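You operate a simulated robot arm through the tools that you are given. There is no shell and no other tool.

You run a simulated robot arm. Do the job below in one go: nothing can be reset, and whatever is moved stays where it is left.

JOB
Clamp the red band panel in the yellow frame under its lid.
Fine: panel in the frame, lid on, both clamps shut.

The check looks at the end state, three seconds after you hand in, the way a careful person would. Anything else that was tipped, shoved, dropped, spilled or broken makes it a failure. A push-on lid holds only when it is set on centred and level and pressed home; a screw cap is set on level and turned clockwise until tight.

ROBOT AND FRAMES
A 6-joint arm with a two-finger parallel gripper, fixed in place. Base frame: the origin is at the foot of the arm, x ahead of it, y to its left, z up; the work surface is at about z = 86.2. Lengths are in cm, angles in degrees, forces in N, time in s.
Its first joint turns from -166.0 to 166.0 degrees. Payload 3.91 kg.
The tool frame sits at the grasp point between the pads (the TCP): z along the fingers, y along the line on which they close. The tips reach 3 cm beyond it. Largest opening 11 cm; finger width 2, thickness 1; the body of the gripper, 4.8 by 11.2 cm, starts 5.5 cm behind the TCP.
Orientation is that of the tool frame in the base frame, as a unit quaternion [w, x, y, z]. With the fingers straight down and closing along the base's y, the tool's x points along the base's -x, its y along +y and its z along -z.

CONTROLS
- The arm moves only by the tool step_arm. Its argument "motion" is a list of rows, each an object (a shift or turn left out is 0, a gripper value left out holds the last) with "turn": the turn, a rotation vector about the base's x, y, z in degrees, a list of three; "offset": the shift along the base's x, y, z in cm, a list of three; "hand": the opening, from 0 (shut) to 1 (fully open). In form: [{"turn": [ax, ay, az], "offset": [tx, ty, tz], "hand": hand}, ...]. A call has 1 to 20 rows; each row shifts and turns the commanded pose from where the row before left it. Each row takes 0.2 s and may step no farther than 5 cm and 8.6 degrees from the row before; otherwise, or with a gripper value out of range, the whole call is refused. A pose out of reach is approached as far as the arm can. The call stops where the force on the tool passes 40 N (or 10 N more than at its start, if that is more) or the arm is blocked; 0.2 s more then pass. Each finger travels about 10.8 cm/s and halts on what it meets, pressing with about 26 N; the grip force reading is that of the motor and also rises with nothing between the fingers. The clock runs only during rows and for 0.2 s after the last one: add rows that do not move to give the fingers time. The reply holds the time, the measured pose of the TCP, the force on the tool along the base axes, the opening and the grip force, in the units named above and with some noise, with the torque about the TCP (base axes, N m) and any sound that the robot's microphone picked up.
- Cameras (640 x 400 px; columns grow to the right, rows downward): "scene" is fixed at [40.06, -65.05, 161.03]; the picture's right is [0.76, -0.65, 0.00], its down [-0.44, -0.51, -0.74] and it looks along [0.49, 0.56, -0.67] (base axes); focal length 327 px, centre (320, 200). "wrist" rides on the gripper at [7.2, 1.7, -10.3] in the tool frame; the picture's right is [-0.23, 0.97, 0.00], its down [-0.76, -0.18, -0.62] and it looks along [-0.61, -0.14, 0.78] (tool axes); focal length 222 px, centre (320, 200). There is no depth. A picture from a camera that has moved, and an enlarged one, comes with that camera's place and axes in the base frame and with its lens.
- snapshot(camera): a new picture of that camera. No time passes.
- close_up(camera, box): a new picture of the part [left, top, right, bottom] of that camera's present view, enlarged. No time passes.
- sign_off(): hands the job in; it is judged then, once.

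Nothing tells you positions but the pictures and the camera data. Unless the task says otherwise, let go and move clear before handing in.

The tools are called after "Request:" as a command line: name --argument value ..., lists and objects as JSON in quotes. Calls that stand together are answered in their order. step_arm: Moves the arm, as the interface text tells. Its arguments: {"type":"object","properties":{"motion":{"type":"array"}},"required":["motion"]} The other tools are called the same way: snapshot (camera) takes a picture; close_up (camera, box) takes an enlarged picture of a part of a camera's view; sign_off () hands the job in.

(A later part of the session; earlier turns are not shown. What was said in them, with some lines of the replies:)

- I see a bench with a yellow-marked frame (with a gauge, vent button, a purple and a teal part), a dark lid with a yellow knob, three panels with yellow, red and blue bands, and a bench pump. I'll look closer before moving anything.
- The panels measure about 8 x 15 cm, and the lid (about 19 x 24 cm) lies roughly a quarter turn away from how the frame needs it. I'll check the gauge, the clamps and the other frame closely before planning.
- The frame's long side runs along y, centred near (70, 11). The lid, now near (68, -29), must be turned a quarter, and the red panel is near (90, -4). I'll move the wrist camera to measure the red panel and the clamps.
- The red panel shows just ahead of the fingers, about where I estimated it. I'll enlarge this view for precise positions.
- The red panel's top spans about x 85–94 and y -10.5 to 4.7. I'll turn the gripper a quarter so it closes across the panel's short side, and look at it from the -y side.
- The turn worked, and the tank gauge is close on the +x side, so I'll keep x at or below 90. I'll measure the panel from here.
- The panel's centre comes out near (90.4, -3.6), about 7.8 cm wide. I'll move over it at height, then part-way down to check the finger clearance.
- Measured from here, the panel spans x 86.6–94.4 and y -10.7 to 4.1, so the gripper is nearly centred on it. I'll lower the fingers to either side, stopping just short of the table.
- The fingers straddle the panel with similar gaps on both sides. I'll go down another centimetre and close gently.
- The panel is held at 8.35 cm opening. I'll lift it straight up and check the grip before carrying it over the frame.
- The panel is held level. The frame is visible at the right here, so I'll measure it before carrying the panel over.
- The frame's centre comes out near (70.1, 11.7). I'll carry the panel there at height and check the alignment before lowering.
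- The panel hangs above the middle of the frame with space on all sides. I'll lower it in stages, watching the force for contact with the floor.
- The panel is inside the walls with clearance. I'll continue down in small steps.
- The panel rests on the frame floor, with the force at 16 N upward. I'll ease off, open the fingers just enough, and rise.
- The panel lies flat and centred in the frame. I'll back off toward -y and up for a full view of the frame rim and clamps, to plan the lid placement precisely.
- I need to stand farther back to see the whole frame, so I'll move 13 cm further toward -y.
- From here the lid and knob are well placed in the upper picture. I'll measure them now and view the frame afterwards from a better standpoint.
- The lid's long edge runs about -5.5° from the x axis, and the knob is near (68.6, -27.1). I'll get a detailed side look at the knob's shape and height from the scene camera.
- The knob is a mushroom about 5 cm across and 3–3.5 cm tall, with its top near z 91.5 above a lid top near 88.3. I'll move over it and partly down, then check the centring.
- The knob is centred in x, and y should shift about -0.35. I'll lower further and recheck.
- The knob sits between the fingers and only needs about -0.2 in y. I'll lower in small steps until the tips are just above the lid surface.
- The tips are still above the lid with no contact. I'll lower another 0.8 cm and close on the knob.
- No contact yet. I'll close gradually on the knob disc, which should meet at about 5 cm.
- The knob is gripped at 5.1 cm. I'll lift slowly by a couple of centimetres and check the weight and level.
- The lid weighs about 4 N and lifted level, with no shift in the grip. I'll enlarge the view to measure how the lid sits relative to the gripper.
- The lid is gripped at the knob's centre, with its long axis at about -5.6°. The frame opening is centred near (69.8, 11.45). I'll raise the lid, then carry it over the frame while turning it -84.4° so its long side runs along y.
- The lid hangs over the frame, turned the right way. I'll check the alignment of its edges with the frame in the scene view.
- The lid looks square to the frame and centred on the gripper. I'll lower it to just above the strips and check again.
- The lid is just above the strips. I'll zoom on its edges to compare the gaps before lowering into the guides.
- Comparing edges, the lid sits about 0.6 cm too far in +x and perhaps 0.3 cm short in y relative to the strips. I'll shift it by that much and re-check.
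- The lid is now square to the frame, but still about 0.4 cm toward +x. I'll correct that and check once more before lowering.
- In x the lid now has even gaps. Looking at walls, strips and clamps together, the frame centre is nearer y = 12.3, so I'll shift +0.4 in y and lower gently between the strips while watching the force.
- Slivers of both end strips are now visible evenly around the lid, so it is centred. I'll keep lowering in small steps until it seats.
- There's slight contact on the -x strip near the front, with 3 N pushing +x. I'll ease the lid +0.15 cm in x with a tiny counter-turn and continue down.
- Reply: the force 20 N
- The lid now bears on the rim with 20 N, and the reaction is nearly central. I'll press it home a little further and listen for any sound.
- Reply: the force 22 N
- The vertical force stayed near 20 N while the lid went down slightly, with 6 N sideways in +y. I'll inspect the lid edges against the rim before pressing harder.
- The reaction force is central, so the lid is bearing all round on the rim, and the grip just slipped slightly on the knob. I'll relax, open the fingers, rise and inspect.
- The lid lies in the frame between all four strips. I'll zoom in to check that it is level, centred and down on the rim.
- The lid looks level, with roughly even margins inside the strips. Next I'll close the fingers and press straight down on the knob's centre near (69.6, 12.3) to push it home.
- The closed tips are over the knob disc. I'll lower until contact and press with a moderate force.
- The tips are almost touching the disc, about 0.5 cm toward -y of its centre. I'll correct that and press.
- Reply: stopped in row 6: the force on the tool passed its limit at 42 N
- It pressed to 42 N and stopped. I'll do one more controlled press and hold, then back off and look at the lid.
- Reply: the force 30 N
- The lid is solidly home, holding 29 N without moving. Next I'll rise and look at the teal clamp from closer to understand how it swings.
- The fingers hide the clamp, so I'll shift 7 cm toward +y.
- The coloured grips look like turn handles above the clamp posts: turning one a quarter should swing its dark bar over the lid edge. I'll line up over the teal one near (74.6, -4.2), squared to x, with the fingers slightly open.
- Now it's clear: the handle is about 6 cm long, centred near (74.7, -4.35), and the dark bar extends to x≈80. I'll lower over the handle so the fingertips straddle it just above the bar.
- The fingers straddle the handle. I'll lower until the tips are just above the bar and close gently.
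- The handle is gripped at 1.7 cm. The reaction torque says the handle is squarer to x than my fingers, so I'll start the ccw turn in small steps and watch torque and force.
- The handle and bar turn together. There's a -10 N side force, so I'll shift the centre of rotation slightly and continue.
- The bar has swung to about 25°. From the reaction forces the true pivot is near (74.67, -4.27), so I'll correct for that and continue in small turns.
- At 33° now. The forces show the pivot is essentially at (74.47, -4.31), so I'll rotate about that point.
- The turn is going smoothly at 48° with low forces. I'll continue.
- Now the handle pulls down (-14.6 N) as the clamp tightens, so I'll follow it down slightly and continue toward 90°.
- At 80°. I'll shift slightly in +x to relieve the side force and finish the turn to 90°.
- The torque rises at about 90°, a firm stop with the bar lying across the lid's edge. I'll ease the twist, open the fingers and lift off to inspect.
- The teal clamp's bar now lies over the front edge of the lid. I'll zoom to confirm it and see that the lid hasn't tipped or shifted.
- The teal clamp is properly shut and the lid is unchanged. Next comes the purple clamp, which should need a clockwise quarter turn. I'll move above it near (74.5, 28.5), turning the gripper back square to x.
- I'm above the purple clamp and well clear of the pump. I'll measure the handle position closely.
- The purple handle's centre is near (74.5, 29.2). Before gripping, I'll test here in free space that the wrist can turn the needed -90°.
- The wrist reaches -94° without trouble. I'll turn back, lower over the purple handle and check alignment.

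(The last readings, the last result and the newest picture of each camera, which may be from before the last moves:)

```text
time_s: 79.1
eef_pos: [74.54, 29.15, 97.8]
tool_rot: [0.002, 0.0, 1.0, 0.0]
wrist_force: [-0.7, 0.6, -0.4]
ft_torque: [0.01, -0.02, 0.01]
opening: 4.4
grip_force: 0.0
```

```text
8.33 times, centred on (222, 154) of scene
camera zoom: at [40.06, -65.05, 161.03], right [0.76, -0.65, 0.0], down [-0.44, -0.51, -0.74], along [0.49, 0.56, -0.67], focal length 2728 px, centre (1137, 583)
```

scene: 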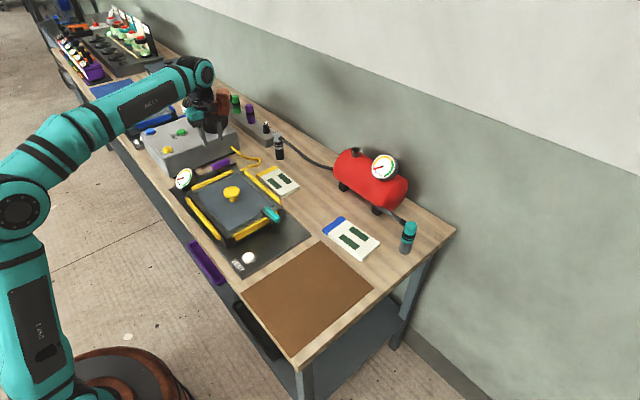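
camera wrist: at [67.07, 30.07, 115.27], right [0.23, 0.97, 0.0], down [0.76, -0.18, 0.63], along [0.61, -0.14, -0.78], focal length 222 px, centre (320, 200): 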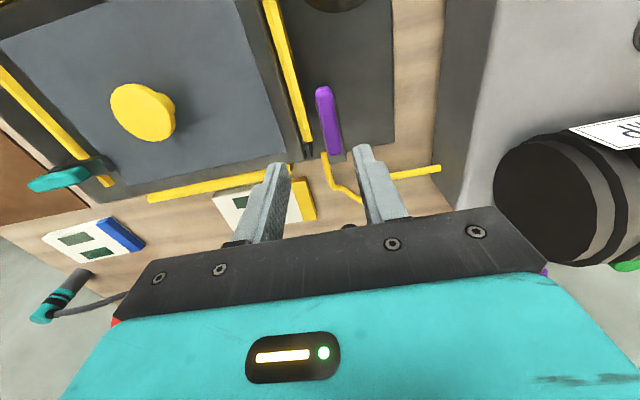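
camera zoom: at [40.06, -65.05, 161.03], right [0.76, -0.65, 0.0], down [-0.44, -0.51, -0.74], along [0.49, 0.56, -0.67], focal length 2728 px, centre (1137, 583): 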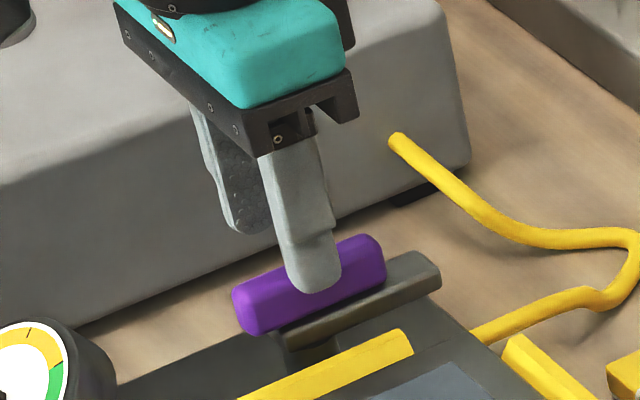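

Alignment is good. I'll lower to grip height and close on the handle.

Request:
step_arm --motion '[{"offset": [0, 0, -0.9]}, {"offset": [0, 0, -0.6]}, {"offset": [0, 0, -0.4]}, {"hand": 0.3}, {"hand": 0.22}, {"hand": 0.17}, {"hand": 0.13}, {"hand": 0.1}, {"hand": 0.06}, {}, {}]'

Request:
close_up --camera "scene" --box '[190, 130, 254, 178]'

```text
time_s: 81.5
eef_pos: [74.56, 29.33, 95.97]
tool_rot: [0.001, -0.001, 1.0, 0.0]
wrist_force: [5.6, 18.6, 3.3]
ft_torque: [0.46, -0.18, -0.05]
opening: 1.55
grip_force: 45.0
```

```text
8.33 times, centred on (222, 154) of scene
camera zoom: at [40.06, -65.05, 161.03], right [0.76, -0.65, 0.0], down [-0.44, -0.51, -0.74], along [0.49, 0.56, -0.67], focal length 2728 px, centre (1137, 583)
```

zoom: 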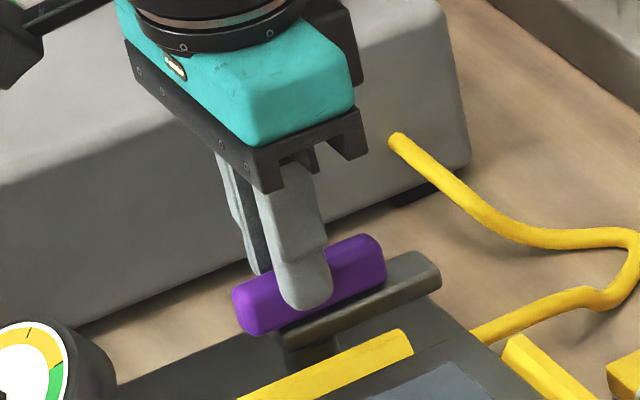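

Gripped. The side force says the handle's axis is 0.1 cm further in +y, so I'll shift there and start turning clockwise.

Request:
step_arm --motion '[{"offset": [0.0, 0.11, 0]}, {"turn": [0, 0, -5]}, {"turn": [0, 0, -5]}, {}]'

Request:
close_up --camera "scene" --box '[190, 130, 254, 178]'

```text
time_s: 82.5
eef_pos: [74.62, 29.29, 96.01]
tool_rot: [0.003, 0.088, 0.996, 0.0]
wrist_force: [6.8, 14.5, 4.5]
ft_torque: [0.35, -0.26, -0.02]
opening: 1.6
grip_force: 45.4
```

```text
8.33 times, centred on (222, 154) of scene
camera zoom: at [40.06, -65.05, 161.03], right [0.76, -0.65, 0.0], down [-0.44, -0.51, -0.74], along [0.49, 0.56, -0.67], focal length 2728 px, centre (1137, 583)
```

zoom: 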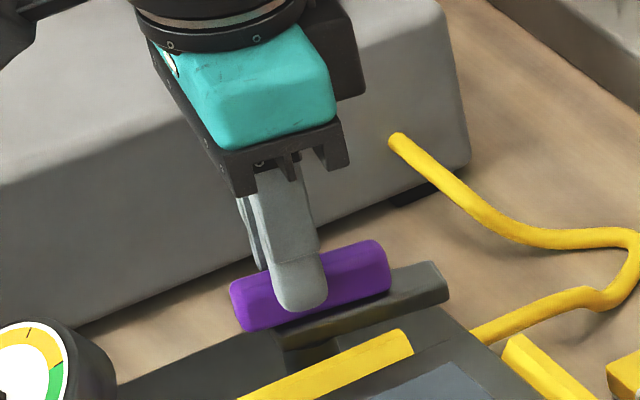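

Request:
step_arm --motion '[{"offset": [0.03, 0.07, 0.02]}, {"turn": [0, 0, -5]}, {"turn": [0, 0, -5]}, {"turn": [0, 0, -5]}, {}]'

```text
time_s: 83.7
eef_pos: [74.48, 29.31, 96.04]
tool_rot: [0.001, 0.217, 0.976, -0.001]
wrist_force: [-6.0, -1.0, -4.1]
ft_torque: [0.47, 1.21, 0.01]
opening: 1.59
grip_force: 45.2
```

Request:
step_arm --motion '[{"offset": [-0.02, -0.01, 0.0]}, {"turn": [0, 0, -5]}, {"turn": [0, 0, -5]}, {"turn": [0, 0, -5]}, {}]'

Request:
close_up --camera "scene" --box '[190, 130, 254, 178]'

```text
time_s: 84.9
eef_pos: [74.51, 29.26, 95.98]
tool_rot: [0.002, 0.343, 0.939, -0.002]
wrist_force: [-15.5, -12.2, -22.1]
ft_torque: [-0.5, 0.05, 0.02]
opening: 1.59
grip_force: 45.2
```

```text
8.33 times, centred on (222, 154) of scene
camera zoom: at [40.06, -65.05, 161.03], right [0.76, -0.65, 0.0], down [-0.44, -0.51, -0.74], along [0.49, 0.56, -0.67], focal length 2728 px, centre (1137, 583)
```

zoom: 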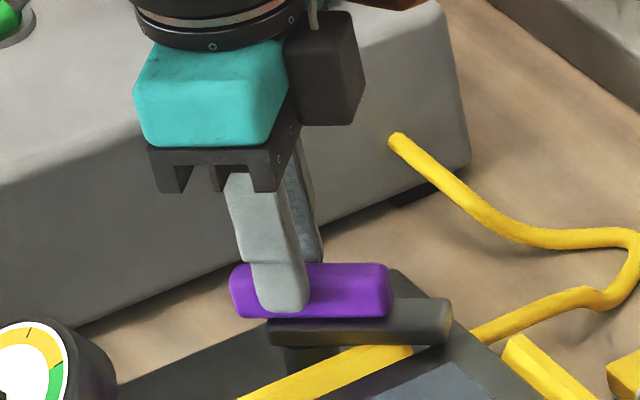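

Force builds to the side and downward as it turns, so I'll follow it and continue.

Request:
step_arm --motion '[{"offset": [-0.08, -0.07, -0.1]}, {"turn": [0, 0, -4]}, {"turn": [0, 0, -4]}, {"turn": [0, 0, -4]}, {}]'

```text
time_s: 86.1
eef_pos: [74.43, 29.27, 95.99]
tool_rot: [0.002, 0.439, 0.898, 0.001]
wrist_force: [10.7, -9.9, 5.6]
ft_torque: [-0.31, -0.2, 0.02]
opening: 1.56
grip_force: 45.1
```

Request:
step_arm --motion '[{"offset": [0.05, -0.055, 0.02]}, {"turn": [0, 0, -4]}, {"turn": [0, 0, -4]}, {"turn": [0, 0, -4]}, {}]'

Request:
close_up --camera "scene" --box '[190, 130, 254, 178]'

```text
time_s: 87.3
eef_pos: [74.46, 29.29, 95.97]
tool_rot: [0.002, 0.529, 0.848, 0.0]
wrist_force: [25.1, 4.7, 14.9]
ft_torque: [-0.37, -0.86, 0.0]
opening: 1.56
grip_force: 44.8
```

```text
8.33 times, centred on (222, 154) of scene
camera zoom: at [40.06, -65.05, 161.03], right [0.76, -0.65, 0.0], down [-0.44, -0.51, -0.74], along [0.49, 0.56, -0.67], focal length 2728 px, centre (1137, 583)
```

zoom: 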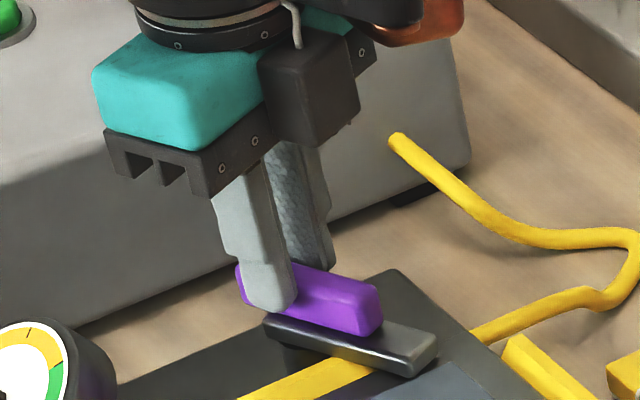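

At -64° now. I'll relieve the +x side force and continue.

Request:
step_arm --motion '[{"offset": [0.13, 0.03, 0.06]}, {"turn": [0, 0, -4]}, {"turn": [0, 0, -4]}, {"turn": [0, 0, -4]}, {}]'

```text
time_s: 88.5
eef_pos: [74.54, 29.28, 96.12]
tool_rot: [0.001, 0.615, 0.788, -0.001]
wrist_force: [3.3, 6.5, 8.5]
ft_torque: [1.19, 0.18, 0.0]
opening: 1.57
grip_force: 45.0
```

Request:
step_arm --motion '[{"offset": [0.02, 0.03, 0.02]}, {"turn": [0, 0, -4]}, {"turn": [0, 0, -4]}, {"turn": [0, 0, -3]}, {}]'

Request:
close_up --camera "scene" --box '[190, 130, 254, 178]'

```text
time_s: 89.7
eef_pos: [74.51, 29.24, 96.0]
tool_rot: [0.001, 0.688, 0.726, -0.003]
wrist_force: [-23.2, -6.7, -12.1]
ft_torque: [0.56, 0.62, 0.02]
opening: 1.59
grip_force: 44.8
```

```text
8.33 times, centred on (222, 154) of scene
camera zoom: at [40.06, -65.05, 161.03], right [0.76, -0.65, 0.0], down [-0.44, -0.51, -0.74], along [0.49, 0.56, -0.67], focal length 2728 px, centre (1137, 583)
```

zoom: 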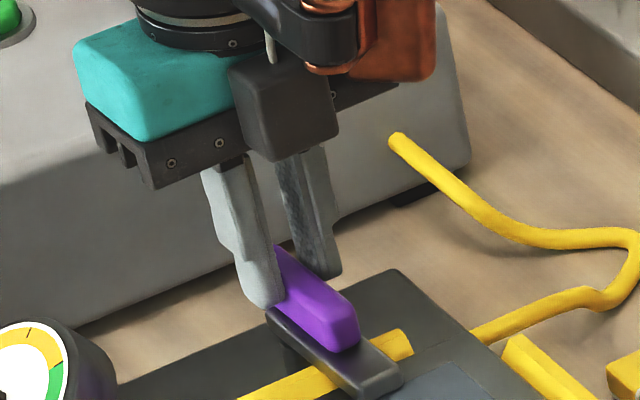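

At -87°, nearly there. I'll relieve the -x force and turn the last few degrees until it stops.

Request:
step_arm --motion '[{"offset": [-0.12, -0.03, -0.06]}, {"turn": [0, 0, -2]}, {"turn": [0, 0, -2]}, {}]'

Request:
close_up --camera "scene" --box '[190, 130, 254, 178]'

```text
time_s: 90.7
eef_pos: [74.56, 29.33, 95.89]
tool_rot: [0.001, 0.713, 0.701, -0.001]
wrist_force: [-14.4, -1.0, -4.3]
ft_torque: [-0.18, 0.39, 0.89]
opening: 1.57
grip_force: 45.1
```

```text
8.33 times, centred on (222, 154) of scene
camera zoom: at [40.06, -65.05, 161.03], right [0.76, -0.65, 0.0], down [-0.44, -0.51, -0.74], along [0.49, 0.56, -0.67], focal length 2728 px, centre (1137, 583)
```

zoom: 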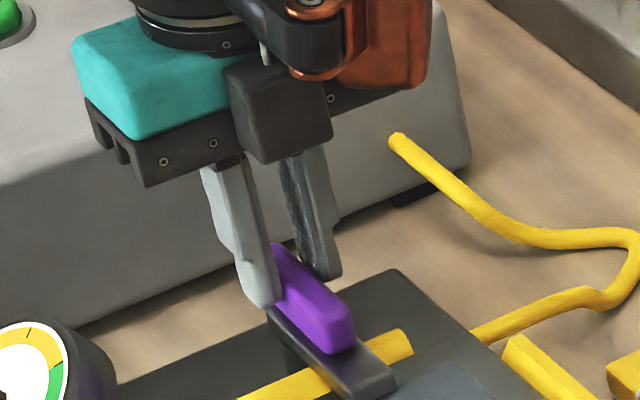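

The torque now shows the same firm stop at -91°. I'll ease, open and lift clear to inspect.

Request:
step_arm --motion '[{"turn": [0, 0, 1], "offset": [-0.07, 0, 0]}, {"hand": 0.2}, {"hand": 0.3}, {"hand": 0.35}, {}, {"offset": [0, 0, 1]}, {"offset": [0, 0, 2]}, {"offset": [0, 0, 3]}, {"offset": [0, 0, 4]}, {"offset": [0, 0, 4]}, {}]'

Request:
close_up --camera "scene" --box '[170, 130, 310, 250]'

Request:
snapshot --camera "wrist"

```text
time_s: 93.1
eef_pos: [74.76, 29.12, 109.9]
tool_rot: [0.001, 0.707, 0.707, -0.001]
wrist_force: [0.0, -1.0, 0.3]
ft_torque: [-0.01, 0.0, 0.01]
opening: 3.85
grip_force: 0.1
```

```text
3.33 times, centred on (240, 190) of scene
camera zoom: at [40.06, -65.05, 161.03], right [0.76, -0.65, 0.0], down [-0.44, -0.51, -0.74], along [0.49, 0.56, -0.67], focal length 1091 px, centre (587, 233)
```

zoom: 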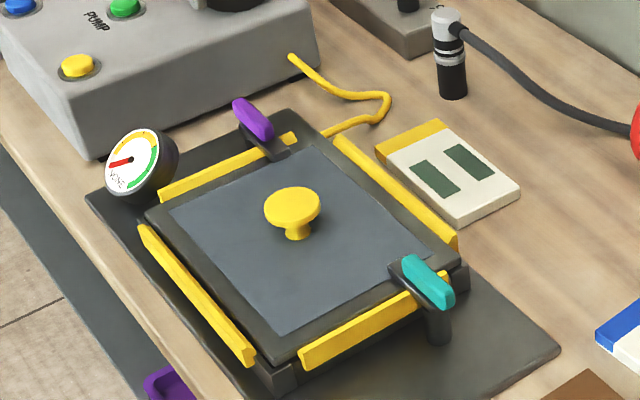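

```text
taken
camera wrist: at [76.25, 36.37, 120.21], right [0.97, -0.23, 0.0], down [-0.18, -0.76, 0.63], along [-0.14, -0.61, -0.78], focal length 222 px, centre (320, 200)
```

wrist: 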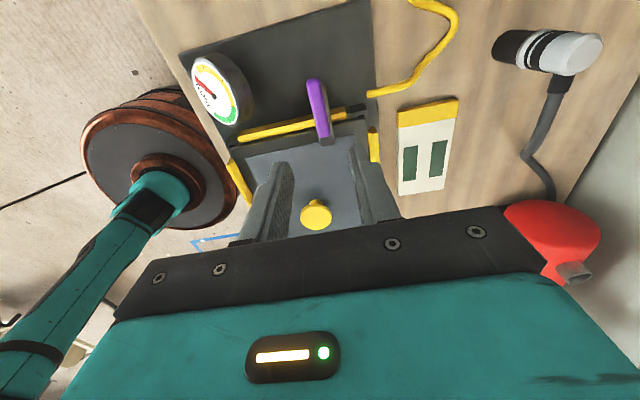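

Both bars now lie across the lid. I'll zoom in on each clamp and check the rest of the bench for anything disturbed.

Request:
close_up --camera "scene" --box '[200, 140, 264, 188]'

Request:
close_up --camera "scene" --box '[245, 190, 309, 238]'

Request:
close_up --camera "wrist" --box '[200, 40, 460, 240]'

Request:
snapshot --camera "scene"

```text
8.33 times, centred on (232, 164) of scene
camera zoom: at [40.06, -65.05, 161.03], right [0.76, -0.65, 0.0], down [-0.44, -0.51, -0.74], along [0.49, 0.56, -0.67], focal length 2728 px, centre (1053, 500)
```

zoom: 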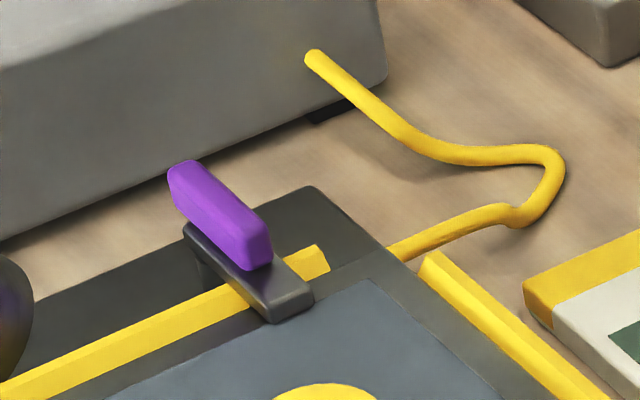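

```text
8.33 times, centred on (277, 214) of scene
camera zoom: at [40.06, -65.05, 161.03], right [0.76, -0.65, 0.0], down [-0.44, -0.51, -0.74], along [0.49, 0.56, -0.67], focal length 2728 px, centre (678, 83)
```

zoom: 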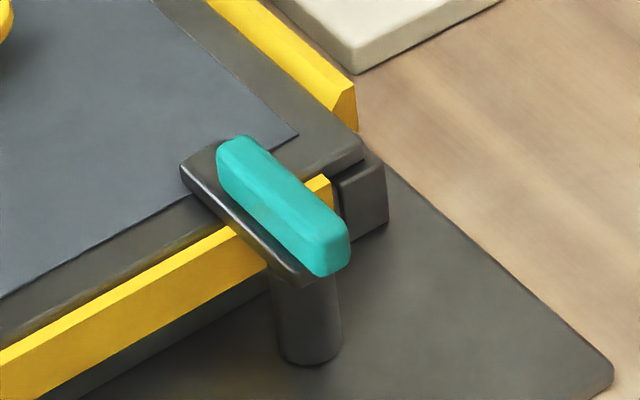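

```text
2.00 times, centred on (330, 140) of wrist
camera zoom: at [76.25, 36.37, 120.21], right [0.97, -0.23, 0.0], down [-0.18, -0.76, 0.63], along [-0.14, -0.61, -0.78], focal length 444 px, centre (300, 320)
```

zoom: 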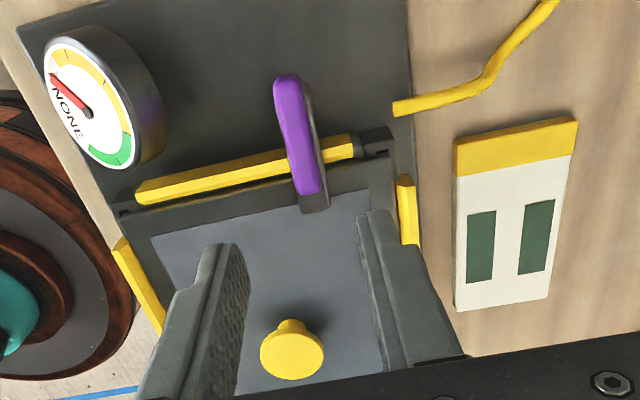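

```text
taken
```

scene: 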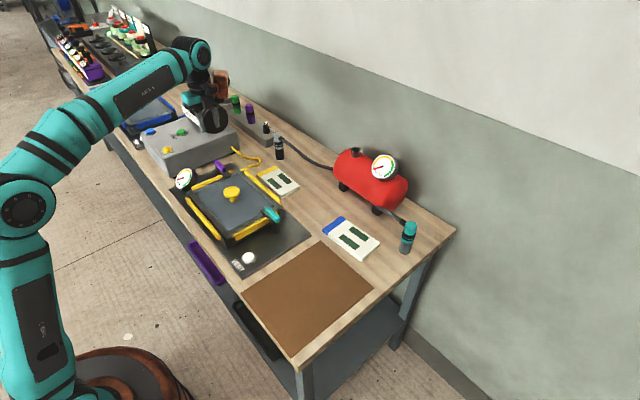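

Both clamp bars are fully across the lid, which sits level in the frame. The yellow and blue panels, the hose and the pump are undisturbed. I'll raise the arm clear and take a last look before handing in.

Request:
step_arm --motion '[{"offset": [0, 0, 4]}, {"offset": [-3, -1, 3]}, {"offset": [-4, -1, 2]}, {"hand": 0.5}, {}, {}]'

Request:
close_up --camera "scene" --box '[160, 120, 330, 260]'

Request:
close_up --camera "scene" --box '[215, 205, 279, 253]'

```text
time_s: 94.5
eef_pos: [67.53, 27.34, 118.96]
tool_rot: [0.001, 0.707, 0.707, -0.001]
wrist_force: [-1.3, -0.2, 0.0]
ft_torque: [-0.02, 0.03, 0.0]
opening: 5.51
grip_force: 0.1
```

```text
2.86 times, centred on (245, 190) of scene
camera zoom: at [40.06, -65.05, 161.03], right [0.76, -0.65, 0.0], down [-0.44, -0.51, -0.74], along [0.49, 0.56, -0.67], focal length 935 px, centre (534, 229)
```

zoom: 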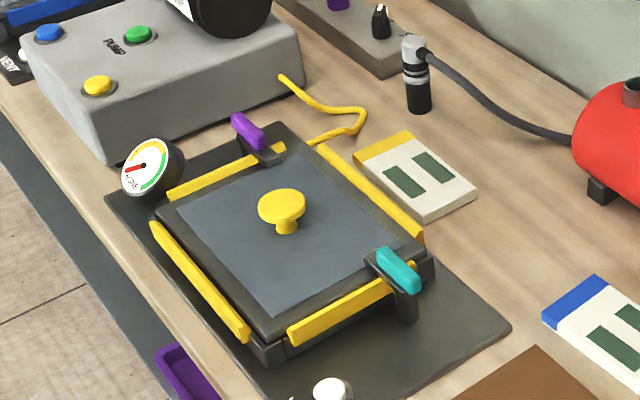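

```text
8.33 times, centred on (247, 229) of scene
camera zoom: at [40.06, -65.05, 161.03], right [0.76, -0.65, 0.0], down [-0.44, -0.51, -0.74], along [0.49, 0.56, -0.67], focal length 2728 px, centre (928, -42)
```

zoom: 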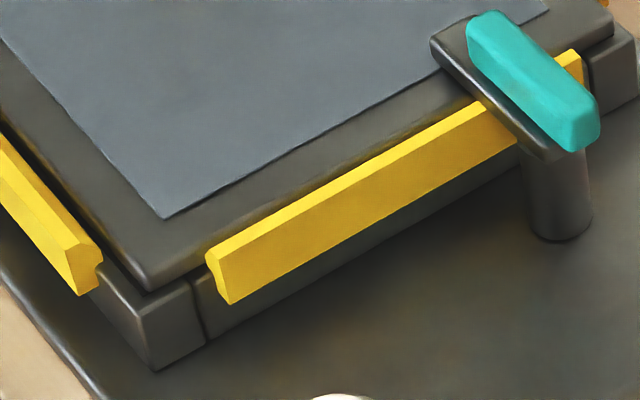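

The red band panel is inside the yellow frame, the lid is seated level between the strips, and both clamps are turned to their stops over it. Nothing else on the bench was disturbed and the arm is clear, so I'm handing in the job.

Request:
sign_off

```text
The job is handed in.
```

The red band panel is in the yellow frame with its lid on top, and both clamps are shut across the lid. I've handed the job in; no verdict has come back yet.

- **Panel:** it lies flat on the frame floor with clear space on all sides.
- **Lid:** I turned it a quarter turn to fit between the yellow strips and pressed it onto the rim. It held about 29 N without moving and looked level. I estimate it is centred to within half a centimetre.
- **Clamps:** I turned the teal and purple handles a quarter turn each until they met a firm stop. Close-ups show both bars lying over the lid's edge.
- **Rest of the bench:** the other panels, the hose, the pump and the tank looked undisturbed in the final pictures, and the arm is raised clear.

I did not run the pump, since the job didn't call for it, so the frame's gauge still reads NONE.
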